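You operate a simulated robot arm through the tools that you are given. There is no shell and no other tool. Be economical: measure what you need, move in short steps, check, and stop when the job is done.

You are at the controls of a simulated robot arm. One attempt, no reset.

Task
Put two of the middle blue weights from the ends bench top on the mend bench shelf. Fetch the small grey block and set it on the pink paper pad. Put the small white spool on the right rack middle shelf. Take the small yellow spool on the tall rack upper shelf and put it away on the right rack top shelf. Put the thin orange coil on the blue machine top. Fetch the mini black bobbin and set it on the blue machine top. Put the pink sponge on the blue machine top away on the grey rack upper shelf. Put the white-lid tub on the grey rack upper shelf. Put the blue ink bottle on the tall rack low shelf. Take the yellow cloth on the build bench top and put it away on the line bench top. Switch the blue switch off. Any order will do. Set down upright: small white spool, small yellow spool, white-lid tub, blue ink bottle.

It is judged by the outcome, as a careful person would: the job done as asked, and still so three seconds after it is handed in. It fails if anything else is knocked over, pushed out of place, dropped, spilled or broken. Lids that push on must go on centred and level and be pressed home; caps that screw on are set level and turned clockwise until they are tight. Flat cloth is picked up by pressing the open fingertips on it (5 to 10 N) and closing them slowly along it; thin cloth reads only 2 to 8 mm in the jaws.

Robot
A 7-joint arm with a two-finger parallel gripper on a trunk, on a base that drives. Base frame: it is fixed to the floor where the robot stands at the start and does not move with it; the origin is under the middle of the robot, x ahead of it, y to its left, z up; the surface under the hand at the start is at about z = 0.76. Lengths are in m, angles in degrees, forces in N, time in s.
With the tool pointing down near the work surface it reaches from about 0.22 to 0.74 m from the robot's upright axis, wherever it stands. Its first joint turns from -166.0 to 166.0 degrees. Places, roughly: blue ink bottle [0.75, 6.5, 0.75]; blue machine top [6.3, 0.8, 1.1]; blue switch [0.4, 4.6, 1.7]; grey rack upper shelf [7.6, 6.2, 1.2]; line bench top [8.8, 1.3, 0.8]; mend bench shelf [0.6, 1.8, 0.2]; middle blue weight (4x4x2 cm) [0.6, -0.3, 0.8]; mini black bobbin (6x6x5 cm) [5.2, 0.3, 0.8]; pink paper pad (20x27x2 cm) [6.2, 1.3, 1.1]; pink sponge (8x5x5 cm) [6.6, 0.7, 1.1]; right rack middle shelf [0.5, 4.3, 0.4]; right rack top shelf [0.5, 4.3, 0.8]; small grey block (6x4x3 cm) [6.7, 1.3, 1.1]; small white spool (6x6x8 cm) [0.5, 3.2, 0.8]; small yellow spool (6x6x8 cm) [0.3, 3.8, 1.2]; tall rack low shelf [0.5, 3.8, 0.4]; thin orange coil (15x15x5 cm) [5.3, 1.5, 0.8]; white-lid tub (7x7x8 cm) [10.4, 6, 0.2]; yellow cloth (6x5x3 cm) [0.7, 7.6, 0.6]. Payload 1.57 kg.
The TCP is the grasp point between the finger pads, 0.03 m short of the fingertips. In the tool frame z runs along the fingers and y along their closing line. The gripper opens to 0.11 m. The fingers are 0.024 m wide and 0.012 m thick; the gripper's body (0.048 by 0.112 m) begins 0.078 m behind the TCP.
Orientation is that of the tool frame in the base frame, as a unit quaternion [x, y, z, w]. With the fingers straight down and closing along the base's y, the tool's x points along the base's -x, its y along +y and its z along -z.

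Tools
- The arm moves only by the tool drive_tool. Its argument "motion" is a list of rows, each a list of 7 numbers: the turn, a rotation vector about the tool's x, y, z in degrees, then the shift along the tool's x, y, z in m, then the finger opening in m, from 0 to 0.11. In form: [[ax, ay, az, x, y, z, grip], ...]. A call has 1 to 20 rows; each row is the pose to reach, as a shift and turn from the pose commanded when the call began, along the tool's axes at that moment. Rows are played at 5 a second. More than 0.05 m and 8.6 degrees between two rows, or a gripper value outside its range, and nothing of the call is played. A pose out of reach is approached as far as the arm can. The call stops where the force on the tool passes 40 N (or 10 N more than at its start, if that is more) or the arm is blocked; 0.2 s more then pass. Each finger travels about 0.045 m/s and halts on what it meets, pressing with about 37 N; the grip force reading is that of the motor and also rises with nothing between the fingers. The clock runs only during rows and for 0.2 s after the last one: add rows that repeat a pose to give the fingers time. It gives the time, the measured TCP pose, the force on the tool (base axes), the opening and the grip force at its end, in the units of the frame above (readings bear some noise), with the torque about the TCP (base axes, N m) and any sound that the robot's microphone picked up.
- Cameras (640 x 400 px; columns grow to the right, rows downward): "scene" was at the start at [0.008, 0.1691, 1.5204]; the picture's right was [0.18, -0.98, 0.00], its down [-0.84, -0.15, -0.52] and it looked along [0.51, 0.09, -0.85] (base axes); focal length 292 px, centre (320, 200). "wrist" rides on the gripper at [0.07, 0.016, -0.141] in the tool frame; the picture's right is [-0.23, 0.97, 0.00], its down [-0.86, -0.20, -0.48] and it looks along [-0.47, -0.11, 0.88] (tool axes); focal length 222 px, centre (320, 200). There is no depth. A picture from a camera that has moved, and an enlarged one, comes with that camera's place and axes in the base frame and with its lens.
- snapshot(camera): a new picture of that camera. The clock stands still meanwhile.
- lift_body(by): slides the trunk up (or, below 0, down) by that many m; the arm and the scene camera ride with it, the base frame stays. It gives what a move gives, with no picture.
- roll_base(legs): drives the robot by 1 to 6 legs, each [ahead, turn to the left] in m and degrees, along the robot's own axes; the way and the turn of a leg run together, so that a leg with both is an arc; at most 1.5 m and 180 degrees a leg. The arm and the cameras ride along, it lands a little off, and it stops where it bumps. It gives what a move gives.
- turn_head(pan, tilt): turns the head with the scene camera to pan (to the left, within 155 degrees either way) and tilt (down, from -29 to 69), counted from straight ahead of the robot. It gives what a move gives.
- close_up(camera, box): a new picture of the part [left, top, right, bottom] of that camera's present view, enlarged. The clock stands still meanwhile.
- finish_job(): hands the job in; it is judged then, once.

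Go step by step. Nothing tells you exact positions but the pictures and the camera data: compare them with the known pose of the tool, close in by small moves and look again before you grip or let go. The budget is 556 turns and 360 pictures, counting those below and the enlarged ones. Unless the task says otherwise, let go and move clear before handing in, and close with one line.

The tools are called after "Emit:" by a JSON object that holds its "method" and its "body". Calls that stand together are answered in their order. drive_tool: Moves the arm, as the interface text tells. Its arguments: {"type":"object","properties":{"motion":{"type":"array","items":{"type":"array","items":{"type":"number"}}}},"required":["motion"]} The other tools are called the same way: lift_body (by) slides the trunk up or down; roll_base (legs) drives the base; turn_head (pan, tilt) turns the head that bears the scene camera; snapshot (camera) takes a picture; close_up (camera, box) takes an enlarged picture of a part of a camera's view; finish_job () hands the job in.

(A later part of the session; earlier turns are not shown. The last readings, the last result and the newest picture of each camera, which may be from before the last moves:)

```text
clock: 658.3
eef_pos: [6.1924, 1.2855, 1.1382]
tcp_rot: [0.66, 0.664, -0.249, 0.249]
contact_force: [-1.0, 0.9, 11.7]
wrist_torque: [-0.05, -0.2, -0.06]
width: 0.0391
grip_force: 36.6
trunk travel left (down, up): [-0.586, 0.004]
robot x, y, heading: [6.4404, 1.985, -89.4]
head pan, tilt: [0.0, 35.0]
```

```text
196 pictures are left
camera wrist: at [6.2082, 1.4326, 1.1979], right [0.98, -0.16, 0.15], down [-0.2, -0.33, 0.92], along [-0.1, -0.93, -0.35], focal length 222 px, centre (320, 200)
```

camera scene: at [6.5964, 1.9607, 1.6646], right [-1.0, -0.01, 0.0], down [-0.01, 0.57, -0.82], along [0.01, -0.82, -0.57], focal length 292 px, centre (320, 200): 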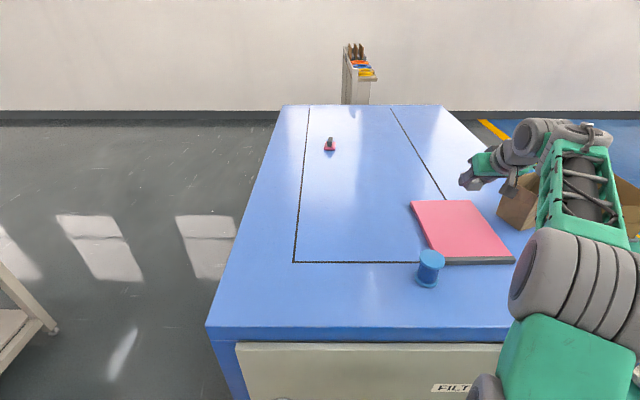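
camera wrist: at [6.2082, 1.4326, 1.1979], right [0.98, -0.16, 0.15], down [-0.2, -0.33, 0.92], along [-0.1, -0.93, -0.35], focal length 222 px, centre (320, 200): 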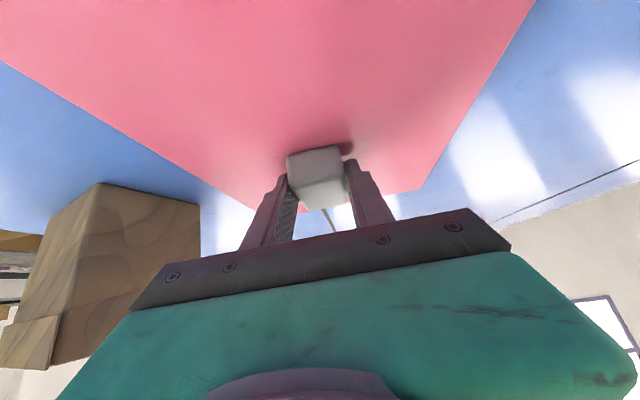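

Contact with the pad. I release and withdraw.

Emit:
{"method": "drive_tool", "body": {"motion": [[0, 0, 0, -0.0007, 0, -0.0008, 0.04], [0, 0, 0, -0.0007, 0, -0.0008, 0.052], [0, 0, 0, -0.0007, 0, -0.0008, 0.06], [0, 0, 0, -0.005, 0, -0.03, 0.06], [0, 0, 0, -0.03, 0, -0.065, 0.06], [0, 0, 0, -0.06, 0, -0.1, 0.06], [0, 0, 0, -0.08, 0, -0.14, 0.06]]}}

Emit:
{"method": "snapshot", "body": {"camera": "wrist"}}

```text
clock: 659.9
eef_pos: [6.1907, 1.3211, 1.2926]
tcp_rot: [0.66, 0.665, -0.245, 0.248]
contact_force: [0.2, 0.5, 0.4]
wrist_torque: [0.02, -0.04, -0.02]
width: 0.0599
grip_force: 0.0
trunk travel left (down, up): [-0.586, 0.004]
robot x, y, heading: [6.4419, 1.9835, -89.3]
head pan, tilt: [0.0, 35.0]
```

```text
195 pictures are left
camera wrist: at [6.2058, 1.467, 1.3542], right [0.97, -0.16, 0.15], down [-0.2, -0.34, 0.92], along [-0.1, -0.93, -0.36], focal length 222 px, centre (320, 200)
```

wrist: 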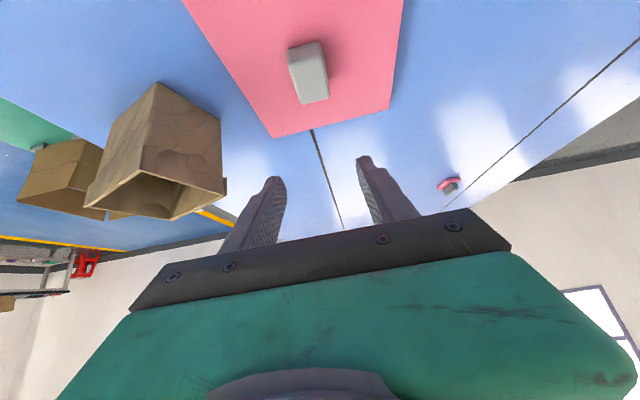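

The grey block rests on the pad. Next the pink sponge, which I'll reach from the machine's east side. I centre the arm and drive around the white bin.

Emit:
{"method": "drive_tool", "body": {"motion": [[0, 0, 0, 0.0132, 0.035, -0.0115, 0.06], [0, 0, 0, 0.0264, 0.07, -0.023, 0.06], [0, 0, 0, 0.0396, 0.105, -0.0345, 0.06], [0, 0, 0, 0.0528, 0.14, -0.046, 0.06], [0, 0, 0, 0.066, 0.175, -0.0575, 0.06], [0, 0, 0, 0.0792, 0.21, -0.069, 0.06], [0, 0, 0, 0.0924, 0.245, -0.0805, 0.06], [0, 0, 0, 0.1056, 0.28, -0.092, 0.06]]}}

Emit:
{"method": "roll_base", "body": {"legs": [[-0.5, 0], [0, 89.5], [1.05, 0], [0, -90]]}}

Emit:
{"method": "turn_head", "body": {"pan": 0, "tilt": 35}}

Emit:
{"method": "snapshot", "body": {"camera": "scene"}}

```text
clock: 661.7
eef_pos: [6.4728, 1.4627, 1.292]
tcp_rot: [0.66, 0.665, -0.246, 0.248]
contact_force: [-0.9, -0.2, -0.9]
wrist_torque: [0.03, 0.0, -0.03]
width: 0.06
grip_force: 0.1
trunk travel left (down, up): [-0.586, 0.004]
robot x, y, heading: [6.4426, 1.9841, -89.2]
head pan, tilt: [0.0, 35.0]
```

```text
clock: 677.4
eef_pos: [7.5203, 1.9784, 1.2924]
tcp_rot: [0.665, 0.66, -0.248, 0.247]
contact_force: [0.3, 0.4, 0.4]
wrist_torque: [0.03, -0.02, -0.01]
width: 0.06
grip_force: 0.0
trunk travel left (down, up): [-0.586, 0.004]
robot x, y, heading: [7.4987, 2.5039, -90.1]
head pan, tilt: [0.0, 35.0]
```

```text
clock: 678.0
eef_pos: [7.5214, 1.9781, 1.2923]
tcp_rot: [0.664, 0.661, -0.247, 0.247]
contact_force: [0.0, 0.0, -0.7]
wrist_torque: [-0.01, -0.03, -0.03]
width: 0.0598
grip_force: 0.1
trunk travel left (down, up): [-0.586, 0.004]
robot x, y, heading: [7.4967, 2.5039, -90.3]
head pan, tilt: [0.0, 35.0]
```

```text
194 pictures are left
camera scene: at [7.6542, 2.4767, 1.6645], right [-1.0, 0.0, 0.0], down [0.0, 0.57, -0.82], along [0.0, -0.82, -0.57], focal length 292 px, centre (320, 200)
```

scene: 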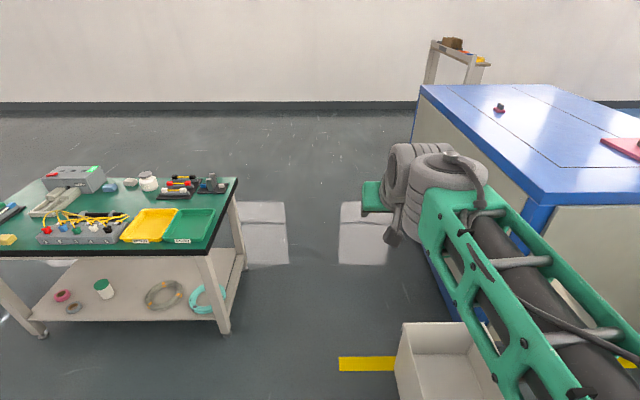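

Emit:
{"method": "roll_base", "body": {"legs": [[1.5, 0], [0.25, 0], [0, -90]]}}

Emit:
{"method": "snapshot", "body": {"camera": "scene"}}

Emit:
{"method": "snapshot", "body": {"camera": "wrist"}}

```text
clock: 681.1
eef_pos: [7.5222, 1.5866, 1.2908]
tcp_rot: [0.664, 0.662, -0.246, 0.245]
contact_force: [-0.3, -1.6, -0.8]
wrist_torque: [0.07, 0.02, -0.01]
width: 0.0602
grip_force: 0.1
trunk travel left (down, up): [-0.586, 0.004]
robot x, y, heading: [7.498, 2.1163, -89.8]
head pan, tilt: [0.0, 35.0]
stopped in leg 1: the robot was blocked; the commanded pose is now the measured one
```

```text
193 pictures are left
camera scene: at [7.6541, 2.0812, 1.6642], right [-1.0, 0.0, 0.0], down [0.0, 0.58, -0.82], along [0.0, -0.82, -0.58], focal length 292 px, centre (320, 200)
```

scene: 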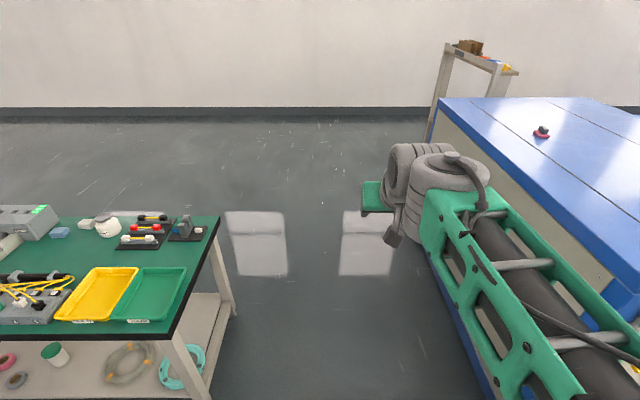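

```text
192 pictures are left
camera wrist: at [7.5388, 1.7319, 1.3525], right [0.97, -0.17, 0.15], down [-0.2, -0.33, 0.92], along [-0.11, -0.93, -0.36], focal length 222 px, centre (320, 200)
```

wrist: 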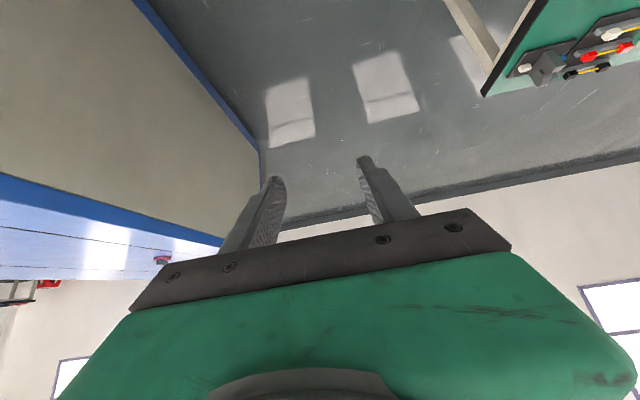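

The base touched the white bin, whose edge is at x≈7.3. I back off, check it, and shift 15 cm to the left.

Emit:
{"method": "roll_base", "body": {"legs": [[-0.3, 0]]}}

Emit:
{"method": "turn_head", "body": {"pan": -25, "tilt": 50}}

Emit:
{"method": "snapshot", "body": {"camera": "scene"}}

```text
clock: 683.1
eef_pos: [7.5224, 1.8947, 1.296]
tcp_rot: [0.662, 0.661, -0.249, 0.25]
contact_force: [-0.5, 1.0, 0.3]
wrist_torque: [-0.06, -0.02, 0.02]
width: 0.0602
grip_force: 0.2
trunk travel left (down, up): [-0.586, 0.004]
robot x, y, heading: [7.4995, 2.4153, -90.2]
head pan, tilt: [0.0, 35.0]
```

```text
clock: 684.0
eef_pos: [7.5228, 1.8944, 1.2958]
tcp_rot: [0.661, 0.661, -0.25, 0.25]
contact_force: [-0.7, -1.0, -0.2]
wrist_torque: [-0.06, -0.05, 0.01]
width: 0.0598
grip_force: 0.0
trunk travel left (down, up): [-0.586, 0.004]
robot x, y, heading: [7.4925, 2.4132, -89.6]
head pan, tilt: [-25.0, 50.0]
```

```text
191 pictures are left
camera scene: at [7.6207, 2.4103, 1.6428], right [-0.91, 0.42, 0.0], down [0.32, 0.7, -0.64], along [-0.27, -0.58, -0.77], focal length 292 px, centre (320, 200)
```

scene: 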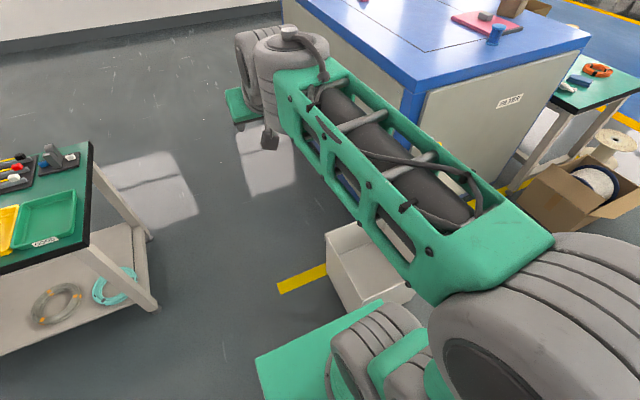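

Emit:
{"method": "roll_base", "body": {"legs": [[0.28, 26], [0.3, -26], [1.08, 0]]}}

Emit:
{"method": "turn_head", "body": {"pan": -60, "tilt": 35}}

Emit:
{"method": "snapshot", "body": {"camera": "scene"}}

```text
clock: 692.9
eef_pos: [7.617, 0.2298, 1.2958]
tcp_rot: [0.669, 0.654, -0.252, 0.247]
contact_force: [-0.3, 1.2, -0.2]
wrist_torque: [0.02, 0.02, -0.02]
width: 0.0601
grip_force: 0.1
trunk travel left (down, up): [-0.586, 0.004]
robot x, y, heading: [7.6039, 0.753, -91.2]
head pan, tilt: [-25.0, 50.0]
```

```text
clock: 693.9
eef_pos: [7.6177, 0.2294, 1.2956]
tcp_rot: [0.67, 0.654, -0.252, 0.247]
contact_force: [-0.3, -0.2, 0.8]
wrist_torque: [-0.01, 0.07, 0.01]
width: 0.0599
grip_force: 0.1
trunk travel left (down, up): [-0.586, 0.004]
robot x, y, heading: [7.605, 0.7485, -91.1]
head pan, tilt: [-60.0, 35.0]
```

```text
190 pictures are left
camera scene: at [7.6841, 0.7694, 1.6644], right [-0.48, 0.87, 0.0], down [0.5, 0.28, -0.82], along [-0.72, -0.4, -0.57], focal length 292 px, centre (320, 200)
```

scene: 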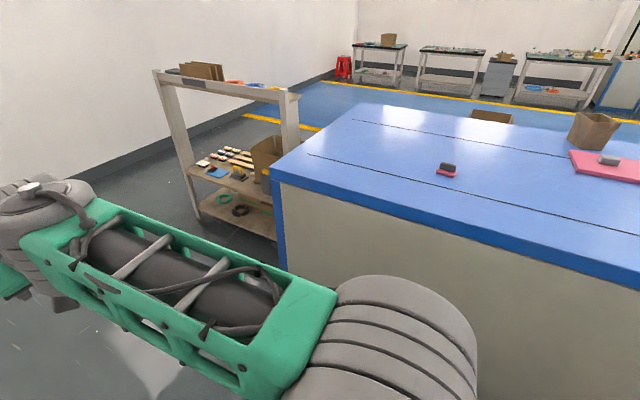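

The sponge is at (6.56,0.71). I turn to face it and move in.

Emit:
{"method": "roll_base", "body": {"legs": [[0, -89], [0.36, 0]]}}

Emit:
{"method": "turn_head", "body": {"pan": 0, "tilt": 40}}

Emit:
{"method": "snapshot", "body": {"camera": "scene"}}

Emit:
{"method": "snapshot", "body": {"camera": "wrist"}}

```text
clock: 699.9
eef_pos: [6.7329, 0.7326, 1.2949]
tcp_rot: [0.936, -0.004, -0.352, -0.001]
contact_force: [-0.2, 0.2, 0.0]
wrist_torque: [0.03, -0.04, 0.01]
width: 0.0597
grip_force: 0.1
trunk travel left (down, up): [-0.586, 0.004]
robot x, y, heading: [7.2558, 0.7528, 180.1]
head pan, tilt: [-60.0, 35.0]
```

```text
clock: 701.2
eef_pos: [6.7348, 0.7326, 1.2957]
tcp_rot: [0.936, -0.005, -0.353, -0.002]
contact_force: [-0.1, -0.6, -0.7]
wrist_torque: [0.01, 0.01, 0.0]
width: 0.0601
grip_force: 0.1
trunk travel left (down, up): [-0.586, 0.004]
robot x, y, heading: [7.2561, 0.7539, 179.7]
head pan, tilt: [0.0, 40.0]
```

```text
189 pictures are left
camera scene: at [7.2315, 0.6016, 1.6569], right [0.0, 1.0, 0.0], down [0.64, 0.0, -0.77], along [-0.77, 0.0, -0.64], focal length 292 px, centre (320, 200)
```

scene: 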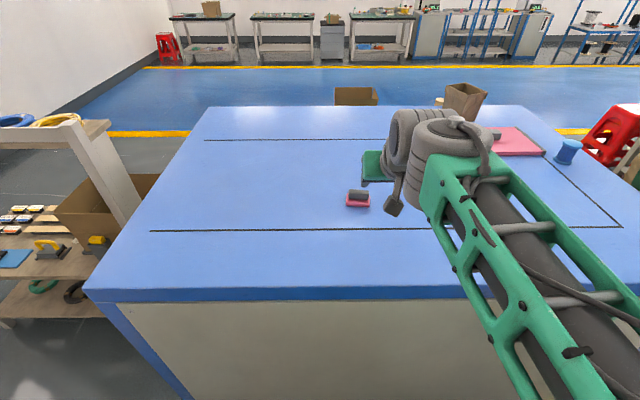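

```text
188 pictures are left
camera wrist: at [6.8792, 0.7159, 1.3558], right [-0.18, -0.97, 0.15], down [-0.33, 0.2, 0.92], along [-0.93, 0.12, -0.35], focal length 222 px, centre (320, 200)
```

wrist: 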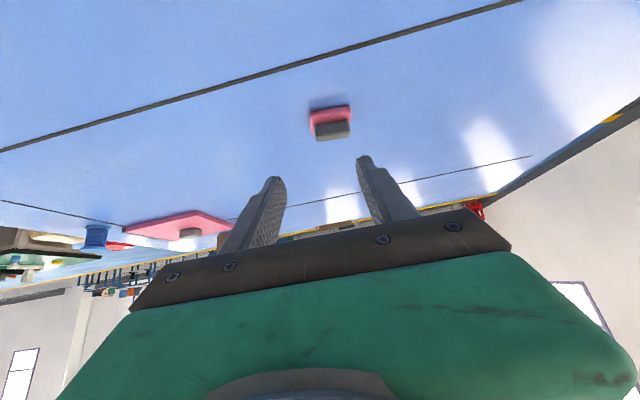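

Emit:
{"method": "close_up", "body": {"camera": "scene", "box": [320, 170, 400, 230]}}

Emit:
{"method": "close_up", "body": {"camera": "wrist", "box": [280, 80, 380, 160]}}

```text
6.67 times, centred on (360, 200) of scene
camera zoom: at [7.2315, 0.6016, 1.6569], right [0.0, 1.0, 0.0], down [0.64, 0.0, -0.77], along [-0.77, 0.0, -0.64], focal length 1949 px, centre (53, 200)
```

zoom: 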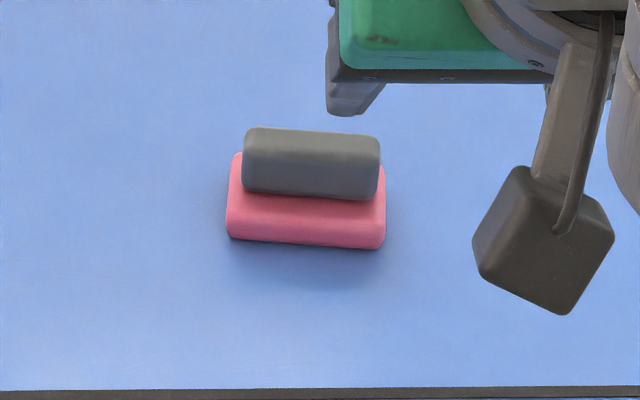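

```text
5.00 times, centred on (330, 120) of wrist
camera zoom: at [6.8792, 0.7159, 1.3558], right [-0.18, -0.97, 0.15], down [-0.33, 0.2, 0.92], along [-0.93, 0.12, -0.35], focal length 1111 px, centre (270, 600)
```

zoom: 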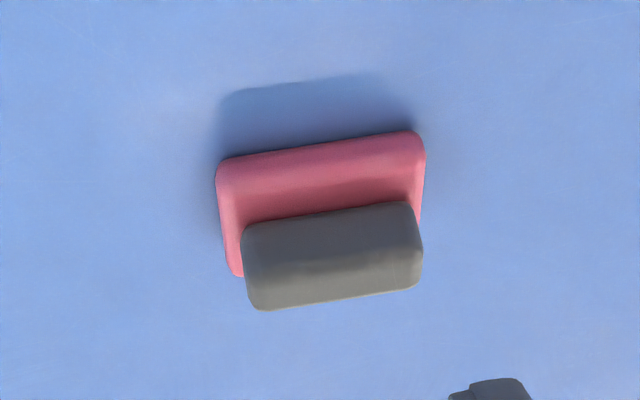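

A pink sponge with a grey grip block, 8 cm along y. I'll grip it across its length; descending partway first.

Emit:
{"method": "drive_tool", "body": {"motion": [[0, 0, 0, -0.001, 0.004, 0.045, 0.105], [0, 0, 0, -0.002, 0.008, 0.09, 0.105], [0, 0, 0, -0.003, 0.012, 0.135, 0.105], [0, 0, 0, -0.0035, 0.0166, 0.17, 0.105]]}}

Emit:
{"method": "snapshot", "body": {"camera": "wrist"}}

```text
clock: 702.2
eef_pos: [6.6194, 0.7197, 1.1676]
tcp_rot: [0.936, -0.004, -0.352, -0.002]
contact_force: [0.5, -0.5, 0.2]
wrist_torque: [0.02, 0.03, 0.0]
width: 0.1049
grip_force: 0.0
trunk travel left (down, up): [-0.586, 0.004]
robot x, y, heading: [7.2585, 0.7531, 179.6]
head pan, tilt: [0.0, 40.0]
```

```text
185 pictures are left
camera wrist: at [6.7646, 0.7035, 1.228], right [-0.18, -0.97, 0.15], down [-0.33, 0.2, 0.92], along [-0.93, 0.12, -0.35], focal length 222 px, centre (320, 200)
```

wrist: 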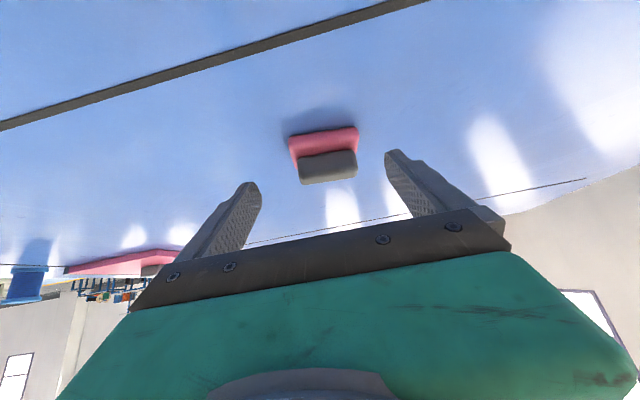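

Emit:
{"method": "drive_tool", "body": {"motion": [[0, 0, 0, 0, 0, 0.03, 0.105], [0, 0, 0, 0, 0, 0.048, 0.105]]}}

Emit:
{"method": "snapshot", "body": {"camera": "wrist"}}

```text
clock: 702.8
eef_pos: [6.5874, 0.7187, 1.1318]
tcp_rot: [0.936, -0.005, -0.351, -0.001]
contact_force: [-0.1, -0.5, 0.1]
wrist_torque: [-0.01, -0.03, -0.02]
width: 0.1051
grip_force: 0.1
trunk travel left (down, up): [-0.586, 0.004]
robot x, y, heading: [7.2546, 0.7505, 179.8]
head pan, tilt: [0.0, 40.0]
```

```text
184 pictures are left
camera wrist: at [6.7329, 0.7025, 1.1929], right [-0.18, -0.97, 0.15], down [-0.33, 0.2, 0.92], along [-0.93, 0.12, -0.35], focal length 222 px, centre (320, 200)
```

wrist: 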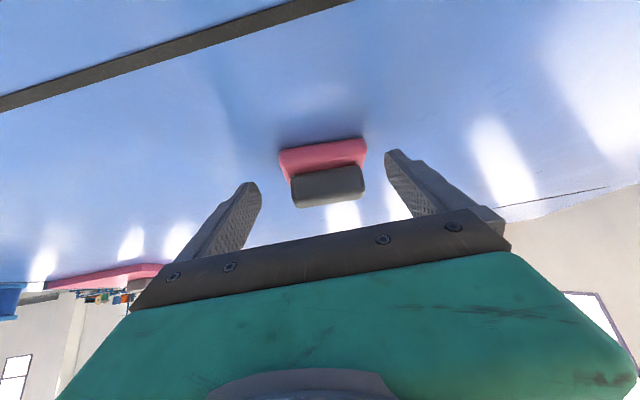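

Emit:
{"method": "drive_tool", "body": {"motion": [[0, 0, 0, -0.0124, 0, 0.0162, 0.105], [0, 0, 0, -0.0124, 0, 0.0162, 0.09], [0, 0, 0, -0.0124, 0, 0.0162, 0.075], [0, 0, 0, -0.0124, 0, 0.0162, 0.06], [0, 0, 0, -0.0124, 0, 0.0162, 0.045], [0, 0, 0, -0.0124, 0, 0.0162, 0.045]]}}

Emit:
{"method": "snapshot", "body": {"camera": "wrist"}}

```text
clock: 704.2
eef_pos: [6.5667, 0.7198, 1.1309]
tcp_rot: [0.936, -0.004, -0.352, -0.001]
contact_force: [-0.5, 0.4, 0.0]
wrist_torque: [-0.02, 0.03, -0.02]
width: 0.0703
grip_force: 36.8
trunk travel left (down, up): [-0.586, 0.004]
robot x, y, heading: [7.2584, 0.7574, 179.8]
head pan, tilt: [0.0, 40.0]
```

```text
183 pictures are left
camera wrist: at [6.7121, 0.703, 1.1903], right [-0.18, -0.97, 0.15], down [-0.33, 0.2, 0.92], along [-0.93, 0.12, -0.35], focal length 222 px, centre (320, 200)
```

wrist: 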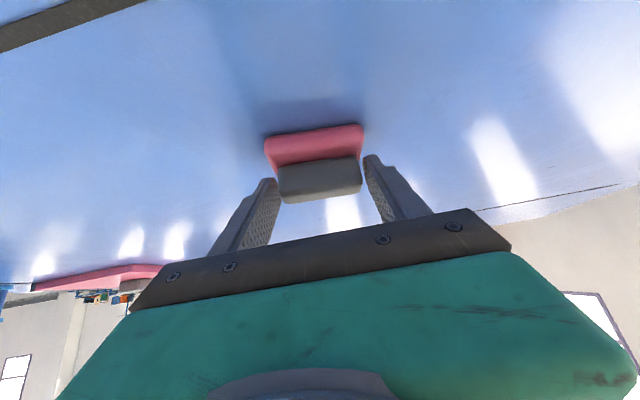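

Gripping the grey block at 70 mm. I lift and check.

Emit:
{"method": "drive_tool", "body": {"motion": [[0, 0, 0, -0.0066, 0, -0.0075, 0.045], [0, 0, 0, -0.03, 0, -0.034, 0.045], [0, 0, 0, -0.05, 0, -0.055, 0.045]]}}

Emit:
{"method": "snapshot", "body": {"camera": "wrist"}}

```text
clock: 705.0
eef_pos: [6.5658, 0.7154, 1.2043]
tcp_rot: [0.936, -0.004, -0.352, -0.001]
contact_force: [-0.1, -0.4, -0.9]
wrist_torque: [0.0, 0.02, 0.0]
width: 0.0699
grip_force: 37.6
trunk travel left (down, up): [-0.586, 0.004]
robot x, y, heading: [7.2551, 0.7537, 179.9]
head pan, tilt: [0.0, 40.0]
```

```text
182 pictures are left
camera wrist: at [6.7118, 0.6992, 1.2645], right [-0.18, -0.97, 0.15], down [-0.33, 0.2, 0.92], along [-0.93, 0.12, -0.35], focal length 222 px, centre (320, 200)
```

wrist: 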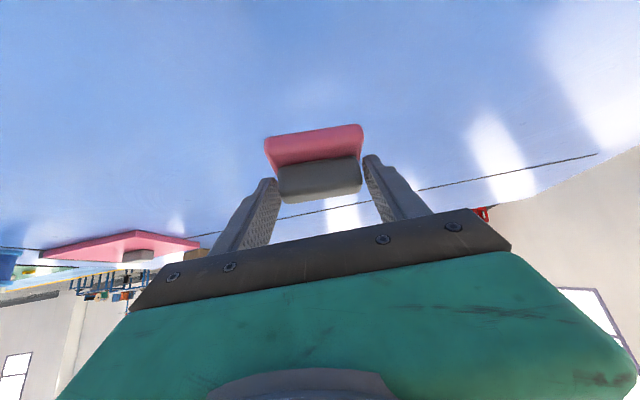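

It's held. I retract and drive back north to look for the route to the grey rack.

Emit:
{"method": "drive_tool", "body": {"motion": [[0, 0, 0, 0.0169, 0, -0.0414, 0.045], [0, 0, 0, 0.0338, 0, -0.0828, 0.045], [0, 0, 0, 0.0507, 0, -0.1242, 0.045], [0, 0, 0, 0.0676, 0, -0.1656, 0.045]]}}

Emit:
{"method": "roll_base", "body": {"legs": [[-0.38, 0], [0, -90], [1.5, 0], [0.2, 0]]}}

Emit:
{"method": "turn_head", "body": {"pan": 0, "tilt": 18}}

Emit:
{"method": "snapshot", "body": {"camera": "scene"}}

```text
clock: 706.0
eef_pos: [6.7295, 0.7111, 1.2838]
tcp_rot: [0.936, -0.004, -0.353, -0.001]
contact_force: [0.2, 0.6, -0.3]
wrist_torque: [-0.01, 0.02, 0.0]
width: 0.0698
grip_force: 36.9
trunk travel left (down, up): [-0.586, 0.004]
robot x, y, heading: [7.2558, 0.754, 179.7]
head pan, tilt: [0.0, 40.0]
```

```text
clock: 720.2
eef_pos: [7.432, 2.9579, 1.2829]
tcp_rot: [0.683, -0.64, -0.257, -0.24]
contact_force: [0.6, 0.5, -0.8]
wrist_torque: [0.03, -0.01, 0.01]
width: 0.069
grip_force: 36.8
trunk travel left (down, up): [-0.586, 0.004]
robot x, y, heading: [7.5124, 2.4321, 94.2]
head pan, tilt: [0.0, 40.0]
```

```text
clock: 721.1
eef_pos: [7.432, 2.958, 1.2834]
tcp_rot: [0.684, -0.64, -0.257, -0.24]
contact_force: [-0.8, 0.4, 0.0]
wrist_torque: [0.02, -0.03, -0.01]
width: 0.0689
grip_force: 37.0
trunk travel left (down, up): [-0.586, 0.004]
robot x, y, heading: [7.5187, 2.4336, 94.0]
head pan, tilt: [0.0, 18.0]
```

```text
181 pictures are left
camera scene: at [7.359, 2.4573, 1.6915], right [1.0, 0.07, 0.0], down [0.02, -0.31, -0.95], along [-0.07, 0.95, -0.31], focal length 292 px, centre (320, 200)
```

scene: 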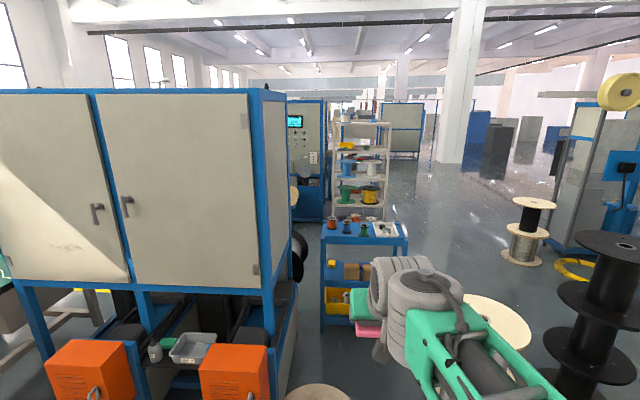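

Emit:
{"method": "turn_head", "body": {"pan": -15, "tilt": 38}}

Emit:
{"method": "snapshot", "body": {"camera": "scene"}}

Emit:
{"method": "turn_head", "body": {"pan": -50, "tilt": 25}}

Emit:
{"method": "snapshot", "body": {"camera": "scene"}}

```text
clock: 721.9
eef_pos: [7.4319, 2.9575, 1.2834]
tcp_rot: [0.684, -0.639, -0.258, -0.24]
contact_force: [-0.6, 0.9, -0.3]
wrist_torque: [0.0, -0.04, 0.01]
width: 0.0685
grip_force: 37.1
trunk travel left (down, up): [-0.586, 0.004]
robot x, y, heading: [7.5155, 2.434, 93.9]
head pan, tilt: [-15.0, 38.0]
```

```text
180 pictures are left
camera scene: at [7.3819, 2.449, 1.66], right [0.98, -0.19, 0.0], down [-0.12, -0.6, -0.79], along [0.15, 0.77, -0.61], focal length 292 px, centre (320, 200)
```

scene: 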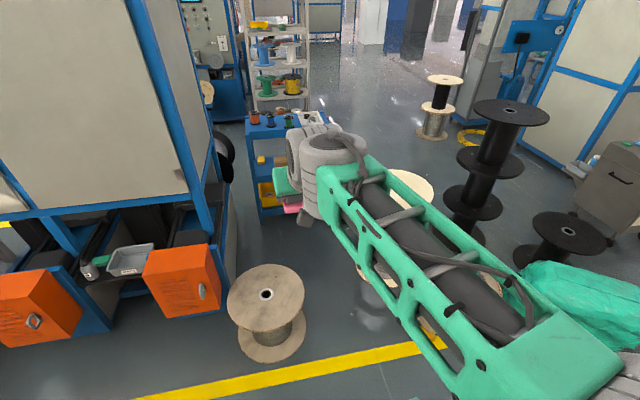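

```text
clock: 722.9
eef_pos: [7.432, 2.9578, 1.2829]
tcp_rot: [0.684, -0.639, -0.257, -0.24]
contact_force: [0.0, -0.5, -0.8]
wrist_torque: [0.0, 0.0, 0.02]
width: 0.0687
grip_force: 37.0
trunk travel left (down, up): [-0.586, 0.004]
robot x, y, heading: [7.513, 2.4347, 94.5]
head pan, tilt: [-50.0, 25.0]
```

```text
179 pictures are left
camera scene: at [7.4318, 2.4284, 1.6802], right [0.7, -0.72, 0.0], down [-0.3, -0.29, -0.91], along [0.65, 0.63, -0.42], focal length 292 px, centre (320, 200)
```

scene: 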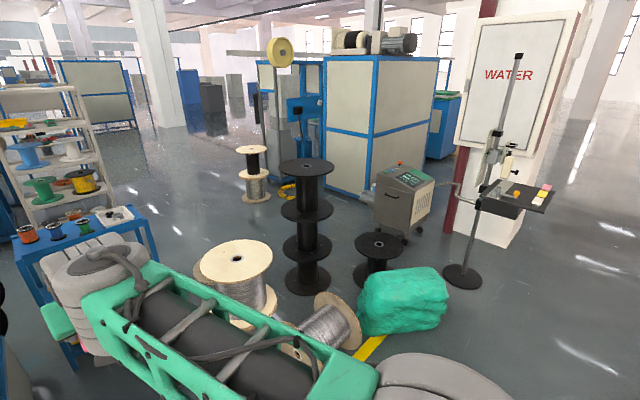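

The direct way north is closed off by spools and a cart. I'll go east past the line bench and around, looking as I go.

Emit:
{"method": "roll_base", "body": {"legs": [[0, -101], [1.5, 0], [0, 7], [1.5, 0], [0.6, 0]]}}

Emit:
{"method": "turn_head", "body": {"pan": 70, "tilt": 22}}

Emit:
{"method": "snapshot", "body": {"camera": "scene"}}

```text
clock: 745.3
eef_pos: [11.6434, 2.1553, 1.2825]
tcp_rot: [0.025, 0.936, -0.009, 0.351]
contact_force: [0.0, -0.7, -0.7]
wrist_torque: [-0.01, 0.02, 0.01]
width: 0.0685
grip_force: 36.6
trunk travel left (down, up): [-0.586, 0.004]
robot x, y, heading: [11.1137, 2.131, -2.9]
head pan, tilt: [-50.0, 25.0]
```

```text
clock: 747.3
eef_pos: [11.6431, 2.1545, 1.2824]
tcp_rot: [0.024, 0.935, -0.008, 0.353]
contact_force: [0.3, -0.2, -1.0]
wrist_torque: [0.0, -0.02, 0.02]
width: 0.0686
grip_force: 37.0
trunk travel left (down, up): [-0.586, 0.004]
robot x, y, heading: [11.1111, 2.139, -2.5]
head pan, tilt: [70.0, 22.0]
```

```text
178 pictures are left
camera scene: at [11.0967, 2.3798, 1.6851], right [0.92, -0.39, 0.0], down [-0.14, -0.35, -0.93], along [0.36, 0.86, -0.37], focal length 292 px, centre (320, 200)
```

scene: 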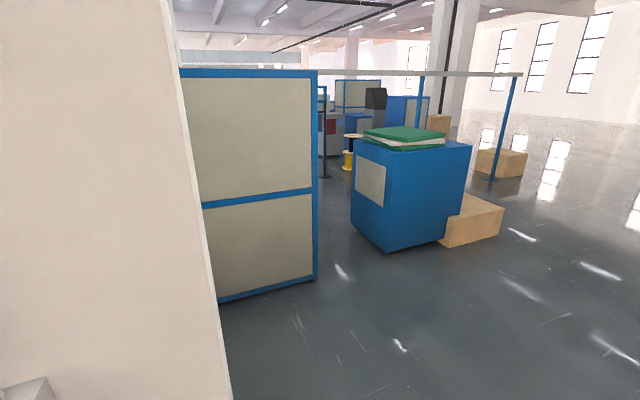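

There's a gap between the framed machine (x≲11.9) and the blue cabinet (x≳12.75). I drive toward it.

Emit:
{"method": "roll_base", "body": {"legs": [[0, 54], [1.5, 0], [0.5, 0], [0, 38]]}}

Emit:
{"method": "turn_head", "body": {"pan": 10, "tilt": 25}}

Emit:
{"method": "snapshot", "body": {"camera": "scene"}}

```text
clock: 761.4
eef_pos: [12.2376, 4.2522, 1.2832]
tcp_rot: [0.669, -0.655, -0.252, -0.245]
contact_force: [-0.2, -0.3, 0.0]
wrist_torque: [0.0, 0.0, -0.02]
width: 0.0687
grip_force: 36.9
trunk travel left (down, up): [-0.586, 0.004]
robot x, y, heading: [12.3016, 3.7258, 91.8]
head pan, tilt: [70.0, 22.0]
```

```text
clock: 762.7
eef_pos: [12.2392, 4.2528, 1.2831]
tcp_rot: [0.669, -0.654, -0.252, -0.246]
contact_force: [-0.3, 0.0, -0.7]
wrist_torque: [-0.01, -0.01, 0.01]
width: 0.0686
grip_force: 37.1
trunk travel left (down, up): [-0.586, 0.004]
robot x, y, heading: [12.2963, 3.7257, 91.7]
head pan, tilt: [10.0, 25.0]
```

```text
177 pictures are left
camera scene: at [12.1275, 3.7535, 1.6802], right [0.98, 0.2, 0.0], down [0.09, -0.41, -0.91], along [-0.18, 0.89, -0.42], focal length 292 px, centre (320, 200)
```

scene: 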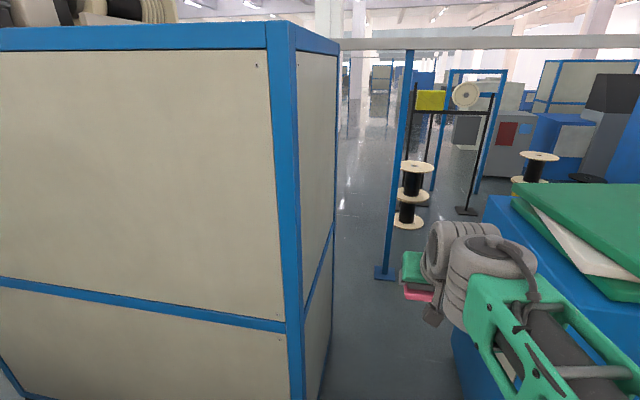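

I enter the gap carefully; a post stands at about (12.28,5.92), so I'll stop before it and look west.

Emit:
{"method": "roll_base", "body": {"legs": [[0.6, -3], [0.75, 2]]}}

Emit:
{"method": "turn_head", "body": {"pan": 60, "tilt": 25}}

Emit:
{"method": "snapshot", "body": {"camera": "scene"}}

```text
clock: 769.8
eef_pos: [12.2777, 5.6059, 1.2823]
tcp_rot: [-0.656, 0.668, 0.247, 0.25]
contact_force: [-0.2, -0.5, -1.6]
wrist_torque: [0.0, -0.01, -0.01]
width: 0.0686
grip_force: 37.1
trunk travel left (down, up): [-0.586, 0.004]
robot x, y, heading: [12.3104, 5.0787, 89.3]
head pan, tilt: [10.0, 25.0]
```

```text
clock: 771.0
eef_pos: [12.278, 5.6054, 1.2827]
tcp_rot: [-0.657, 0.668, 0.247, 0.25]
contact_force: [0.5, 0.7, -0.5]
wrist_torque: [0.0, 0.0, 0.01]
width: 0.0686
grip_force: 36.7
trunk travel left (down, up): [-0.586, 0.004]
robot x, y, heading: [12.3179, 5.0745, 89.0]
head pan, tilt: [60.0, 25.0]
```

```text
176 pictures are left
camera scene: at [12.0824, 5.0669, 1.6802], right [0.51, 0.86, 0.0], down [0.36, -0.22, -0.91], along [-0.78, 0.46, -0.42], focal length 292 px, centre (320, 200)
```

scene: 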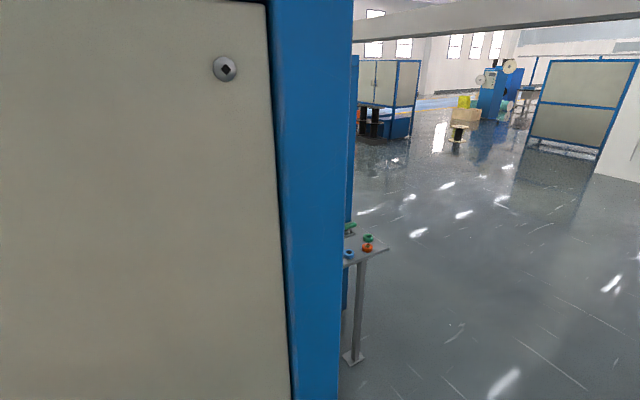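

Emit:
{"method": "lift_body", "body": {"by": -0.25}}

Emit:
{"method": "roll_base", "body": {"legs": [[0.3, 0]]}}

Emit:
{"method": "turn_head", "body": {"pan": 75, "tilt": 25}}

Emit:
{"method": "snapshot", "body": {"camera": "scene"}}

```text
clock: 773.5
eef_pos: [12.2785, 5.6051, 1.033]
tcp_rot: [-0.656, 0.668, 0.247, 0.251]
contact_force: [0.6, 0.0, 0.2]
wrist_torque: [0.0, 0.03, -0.01]
width: 0.0687
grip_force: 37.2
trunk travel left (down, up): [-0.336, 0.254]
robot x, y, heading: [12.3144, 5.0748, 89.3]
head pan, tilt: [60.0, 25.0]
```

```text
clock: 775.3
eef_pos: [12.2787, 5.8318, 1.0328]
tcp_rot: [-0.66, 0.668, 0.241, 0.245]
contact_force: [2.4, -14.7, 4.8]
wrist_torque: [-0.11, 0.2, 0.48]
width: 0.0687
grip_force: 36.7
trunk travel left (down, up): [-0.336, 0.254]
robot x, y, heading: [12.3146, 5.3076, 89.5]
head pan, tilt: [60.0, 25.0]
stopped in leg 1: the force on the tool passed its limit at 115 N (the readings are from after the stop); the commanded pose is now the measured one
```

```text
clock: 776.0
eef_pos: [12.2784, 5.8313, 1.0321]
tcp_rot: [-0.66, 0.668, 0.241, 0.245]
contact_force: [2.2, -19.8, 4.9]
wrist_torque: [-0.11, 0.2, 0.66]
width: 0.0688
grip_force: 36.9
trunk travel left (down, up): [-0.336, 0.254]
robot x, y, heading: [12.3237, 5.3092, 89.5]
head pan, tilt: [75.0, 25.0]
```

```text
175 pictures are left
camera scene: at [12.0761, 5.2754, 1.4302], right [0.27, 0.96, 0.0], down [0.41, -0.11, -0.91], along [-0.87, 0.25, -0.42], focal length 292 px, centre (320, 200)
```

scene: 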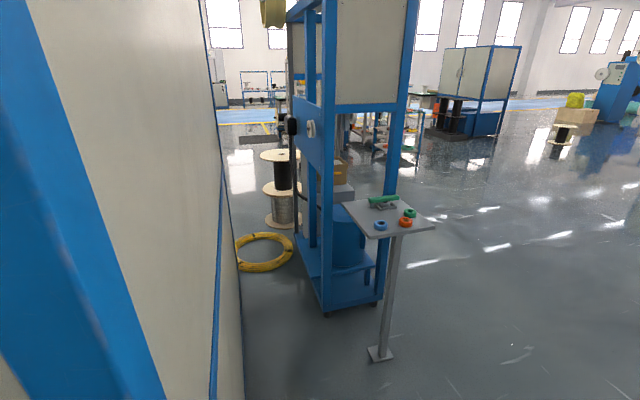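

The hand bumped the thin post ahead. I back off at once and check the sponge and the post.

Emit:
{"method": "roll_base", "body": {"legs": [[-0.18, 0]]}}

Emit:
{"method": "turn_head", "body": {"pan": 10, "tilt": 25}}

Emit:
{"method": "snapshot", "body": {"camera": "scene"}}

Emit:
{"method": "snapshot", "body": {"camera": "wrist"}}

```text
clock: 777.5
eef_pos: [12.2764, 5.658, 1.032]
tcp_rot: [-0.662, 0.667, 0.242, 0.244]
contact_force: [-0.1, 0.5, 0.2]
wrist_torque: [0.01, 0.0, 0.02]
width: 0.0686
grip_force: 37.0
trunk travel left (down, up): [-0.336, 0.254]
robot x, y, heading: [12.3154, 5.1347, 89.6]
head pan, tilt: [75.0, 25.0]
```

```text
clock: 778.9
eef_pos: [12.2764, 5.6573, 1.031]
tcp_rot: [-0.661, 0.667, 0.241, 0.245]
contact_force: [0.8, 0.5, -0.3]
wrist_torque: [0.0, 0.01, 0.0]
width: 0.0687
grip_force: 36.9
trunk travel left (down, up): [-0.336, 0.254]
robot x, y, heading: [12.3179, 5.1388, 89.3]
head pan, tilt: [10.0, 25.0]
```

```text
174 pictures are left
camera scene: at [12.1476, 5.168, 1.4302], right [0.99, 0.17, 0.0], down [0.07, -0.42, -0.91], along [-0.15, 0.89, -0.42], focal length 292 px, centre (320, 200)
```

scene: 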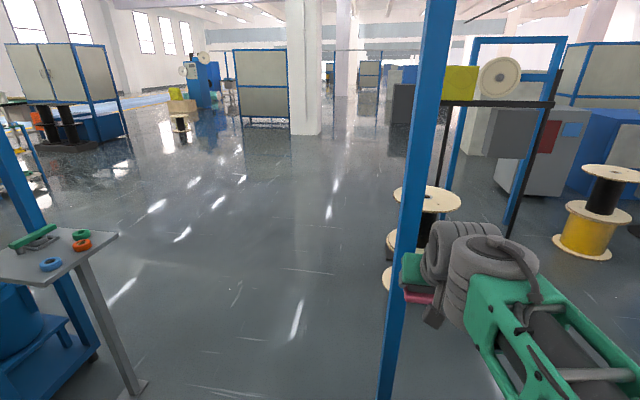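

```text
173 pictures are left
camera wrist: at [12.2584, 5.5137, 1.0942], right [-0.97, 0.18, 0.15], down [0.2, 0.34, 0.92], along [0.12, 0.92, -0.37], focal length 222 px, centre (320, 200)
```

wrist: 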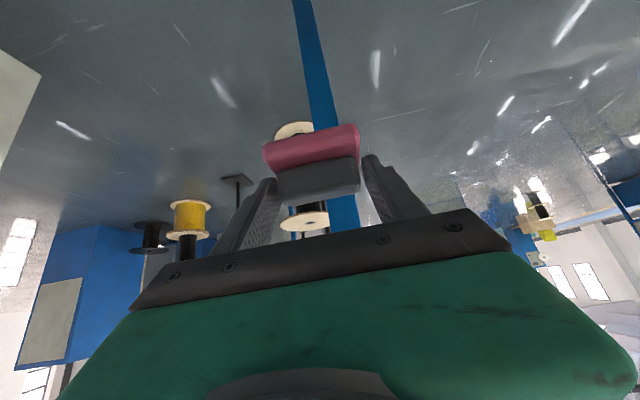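

The sponge is still held and the post is a fixed frame. I go around it diagonally to the open floor north-west.

Emit:
{"method": "roll_base", "body": {"legs": [[0, 36], [0.85, 0], [0, -30], [0.75, 0], [0, 84]]}}

Emit:
{"method": "turn_head", "body": {"pan": 15, "tilt": 25}}

Emit:
{"method": "snapshot", "body": {"camera": "scene"}}

```text
clock: 793.9
eef_pos: [11.232, 6.5411, 1.0308]
tcp_rot: [0.939, -0.004, -0.344, -0.002]
contact_force: [0.8, 0.0, -0.7]
wrist_torque: [0.0, -0.02, 0.03]
width: 0.0689
grip_force: 37.2
trunk travel left (down, up): [-0.336, 0.254]
robot x, y, heading: [11.7558, 6.5862, 179.5]
head pan, tilt: [10.0, 25.0]
```

```text
clock: 794.6
eef_pos: [11.2321, 6.5415, 1.0306]
tcp_rot: [0.939, -0.003, -0.343, -0.001]
contact_force: [0.0, -0.1, -0.3]
wrist_torque: [0.01, -0.01, 0.01]
width: 0.0684
grip_force: 37.2
trunk travel left (down, up): [-0.336, 0.254]
robot x, y, heading: [11.757, 6.5828, 179.6]
head pan, tilt: [15.0, 25.0]
```

```text
172 pictures are left
camera scene: at [11.7259, 6.4073, 1.4302], right [-0.25, 0.97, 0.0], down [0.41, 0.11, -0.91], along [-0.88, -0.23, -0.42], focal length 292 px, centre (320, 200)
```

scene: 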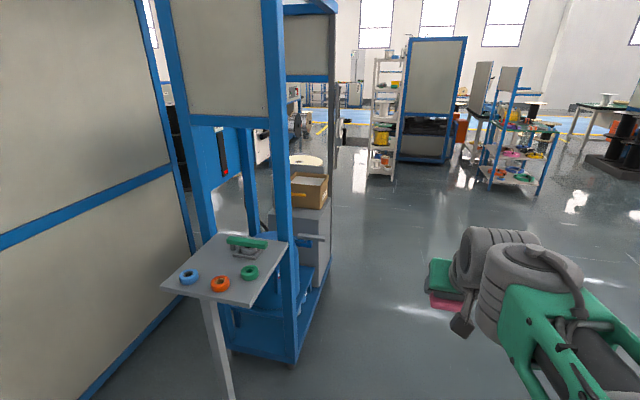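

The grey rack is ahead at about (7.8,6.25). I drive west to it.

Emit:
{"method": "roll_base", "body": {"legs": [[1.5, 0], [1.3, 0]]}}

Emit:
{"method": "turn_head", "body": {"pan": 10, "tilt": 20}}

Emit:
{"method": "snapshot", "body": {"camera": "scene"}}

```text
clock: 808.1
eef_pos: [8.4479, 6.7063, 1.0314]
tcp_rot: [0.939, -0.027, -0.343, -0.01]
contact_force: [-0.9, 0.5, -0.6]
wrist_torque: [0.02, -0.02, 0.01]
width: 0.0684
grip_force: 36.6
trunk travel left (down, up): [-0.336, 0.254]
robot x, y, heading: [8.972, 6.7205, 176.9]
head pan, tilt: [15.0, 25.0]
```

```text
clock: 808.7
eef_pos: [8.4479, 6.707, 1.0311]
tcp_rot: [0.939, -0.026, -0.344, -0.01]
contact_force: [-0.5, -0.5, -0.1]
wrist_torque: [0.01, 0.04, -0.04]
width: 0.0685
grip_force: 36.8
trunk travel left (down, up): [-0.336, 0.254]
robot x, y, heading: [8.9732, 6.722, 176.4]
head pan, tilt: [10.0, 20.0]
```

```text
171 pictures are left
camera scene: at [8.9329, 6.5561, 1.4383], right [-0.12, 0.99, 0.0], down [0.34, 0.04, -0.94], along [-0.93, -0.11, -0.34], focal length 292 px, centre (320, 200)
```

scene: 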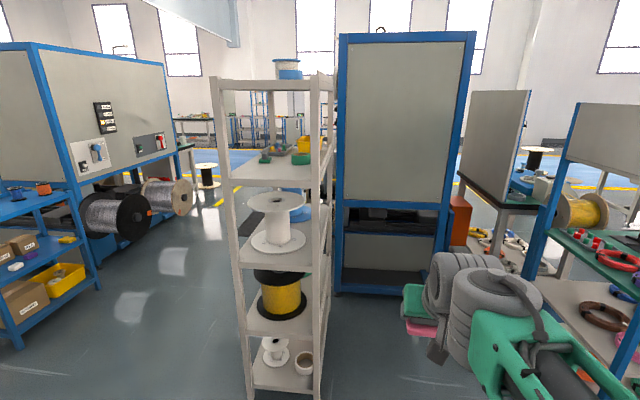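

Emit:
{"method": "close_up", "body": {"camera": "scene", "box": [200, 60, 350, 200]}}

Emit:
{"method": "lift_body", "body": {"by": 0.25}}

Emit:
{"method": "turn_head", "body": {"pan": 20, "tilt": 25}}

Emit:
{"method": "snapshot", "body": {"camera": "scene"}}

```text
2.86 times, centred on (275, 130) of scene
camera zoom: at [8.9329, 6.5561, 1.4383], right [-0.12, 0.99, 0.0], down [0.34, 0.04, -0.94], along [-0.93, -0.11, -0.34], focal length 835 px, centre (449, 400)
```

zoom: 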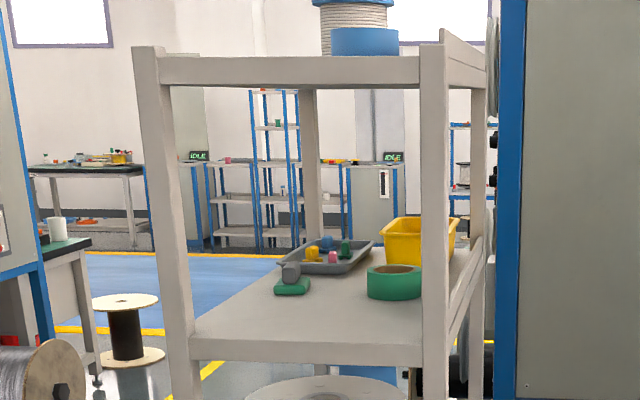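

```text
clock: 811.3
eef_pos: [8.4472, 6.7065, 1.2809]
tcp_rot: [0.939, -0.027, -0.344, -0.01]
contact_force: [-0.3, 0.1, -0.8]
wrist_torque: [0.03, -0.02, -0.02]
width: 0.0683
grip_force: 36.8
trunk travel left (down, up): [-0.586, 0.004]
robot x, y, heading: [8.9743, 6.7202, 176.7]
head pan, tilt: [10.0, 20.0]
```

```text
clock: 812.0
eef_pos: [8.4476, 6.7071, 1.2806]
tcp_rot: [0.939, -0.027, -0.343, -0.01]
contact_force: [-0.6, 0.4, 0.1]
wrist_torque: [0.0, -0.03, 0.03]
width: 0.0684
grip_force: 37.2
trunk travel left (down, up): [-0.586, 0.004]
robot x, y, heading: [8.9739, 6.7243, 176.6]
head pan, tilt: [20.0, 25.0]
```

```text
169 pictures are left
camera scene: at [8.9371, 6.5405, 1.6802], right [-0.29, 0.96, 0.0], down [0.4, 0.12, -0.91], along [-0.87, -0.26, -0.42], focal length 292 px, centre (320, 200)
```

scene: 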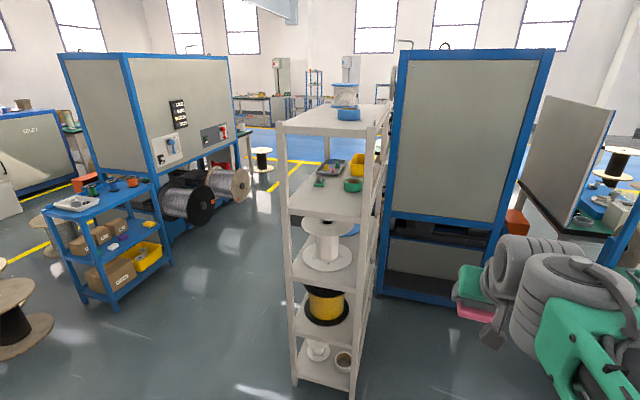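

Emit:
{"method": "close_up", "body": {"camera": "scene", "box": [270, 80, 400, 240]}}

```text
2.50 times, centred on (335, 160) of scene
camera zoom: at [8.9371, 6.5405, 1.6802], right [-0.29, 0.96, 0.0], down [0.4, 0.12, -0.91], along [-0.87, -0.26, -0.42], focal length 731 px, centre (282, 300)
```

zoom: 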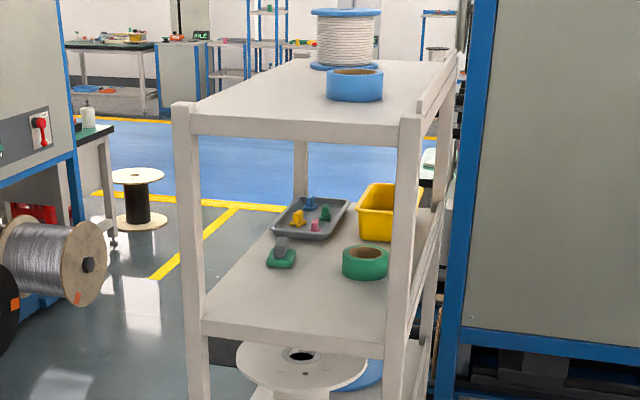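

Upper shelf: near end at x≈7.93, y 6.11–6.41, z≈1.148, free from x≈7.76 to 7.92. I align the base with its end opening at y≈6.26.

Emit:
{"method": "roll_base", "body": {"legs": [[-0.2, 0], [0, 46], [0.66, 0], [0, -42.6]]}}

Emit:
{"method": "turn_head", "body": {"pan": 0, "tilt": 25}}

Emit:
{"method": "snapshot", "body": {"camera": "scene"}}

Emit:
{"method": "snapshot", "body": {"camera": "wrist"}}

```text
clock: 821.0
eef_pos: [8.1452, 6.2368, 1.2811]
tcp_rot: [0.939, -0.014, -0.344, -0.006]
contact_force: [-0.4, -0.1, 0.3]
wrist_torque: [0.0, 0.0, -0.02]
width: 0.0686
grip_force: 36.9
trunk travel left (down, up): [-0.586, 0.004]
robot x, y, heading: [8.6682, 6.2638, 178.2]
head pan, tilt: [20.0, 25.0]
```

```text
clock: 821.8
eef_pos: [8.1456, 6.2366, 1.2807]
tcp_rot: [0.939, -0.014, -0.344, -0.006]
contact_force: [-0.3, -0.4, -1.2]
wrist_torque: [0.03, -0.03, 0.0]
width: 0.0685
grip_force: 36.9
trunk travel left (down, up): [-0.586, 0.004]
robot x, y, heading: [8.6688, 6.2654, 178.4]
head pan, tilt: [0.0, 25.0]
```

```text
167 pictures are left
camera scene: at [8.6345, 6.1154, 1.6802], right [0.03, 1.0, 0.0], down [0.42, -0.01, -0.91], along [-0.91, 0.03, -0.42], focal length 292 px, centre (320, 200)
```

scene: 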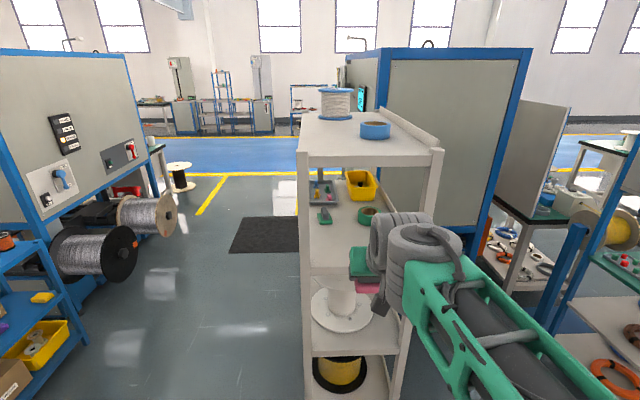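

```text
166 pictures are left
camera wrist: at [8.2894, 6.2168, 1.3442], right [-0.2, -0.97, 0.15], down [-0.34, 0.21, 0.92], along [-0.92, 0.14, -0.37], focal length 222 px, centre (320, 200)
```

wrist: 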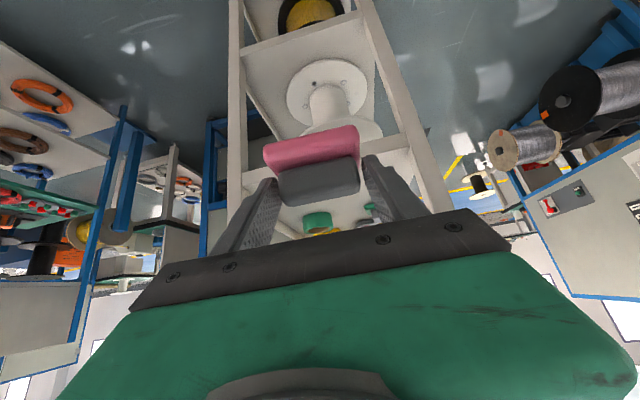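

I centre the hand on the opening (shift 2 cm), then drive 0.15 m closer.

Emit:
{"method": "drive_tool", "body": {"motion": [[0, 0, 0, 0, -0.018, 0, 0.045], [0, 0, 0, 0.01, -0.02, 0.0115, 0.045], [0, 0, 0, 0.0194, -0.02, 0.0229, 0.045]]}}

Emit:
{"method": "roll_base", "body": {"legs": [[0.15, 0]]}}

Emit:
{"method": "snapshot", "body": {"camera": "wrist"}}

Emit:
{"method": "close_up", "body": {"camera": "scene", "box": [280, 80, 460, 300]}}

```text
clock: 822.6
eef_pos: [8.1469, 6.26, 1.2506]
tcp_rot: [0.939, -0.014, -0.343, -0.007]
contact_force: [-1.6, 0.3, 0.3]
wrist_torque: [0.01, -0.01, 0.0]
width: 0.0687
grip_force: 36.9
trunk travel left (down, up): [-0.586, 0.004]
robot x, y, heading: [8.6701, 6.2668, 178.1]
head pan, tilt: [0.0, 25.0]
```

```text
clock: 823.9
eef_pos: [8.0, 6.2635, 1.2505]
tcp_rot: [0.939, -0.015, -0.343, -0.006]
contact_force: [0.0, 0.6, 0.5]
wrist_torque: [0.01, -0.02, 0.0]
width: 0.0685
grip_force: 37.2
trunk travel left (down, up): [-0.586, 0.004]
robot x, y, heading: [8.5241, 6.271, 178.1]
head pan, tilt: [0.0, 25.0]
```

```text
165 pictures are left
camera wrist: at [8.1438, 6.243, 1.3128], right [-0.2, -0.97, 0.15], down [-0.34, 0.21, 0.92], along [-0.92, 0.14, -0.37], focal length 222 px, centre (320, 200)
```

wrist: 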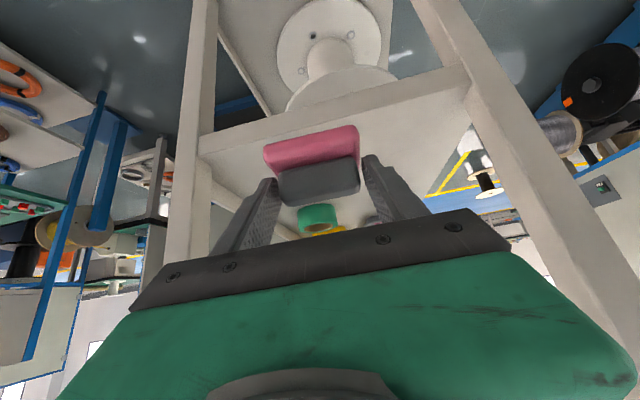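

```text
1.82 times, centred on (370, 190) of scene
camera zoom: at [8.4869, 6.1198, 1.6802], right [0.03, 1.0, 0.0], down [0.42, -0.01, -0.91], along [-0.91, 0.03, -0.42], focal length 532 px, centre (229, 218)
```

zoom: 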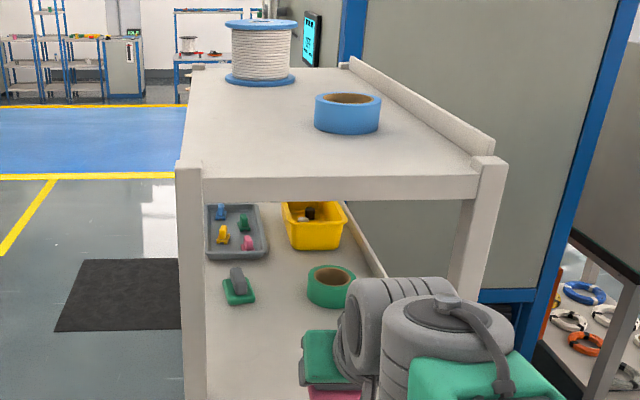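

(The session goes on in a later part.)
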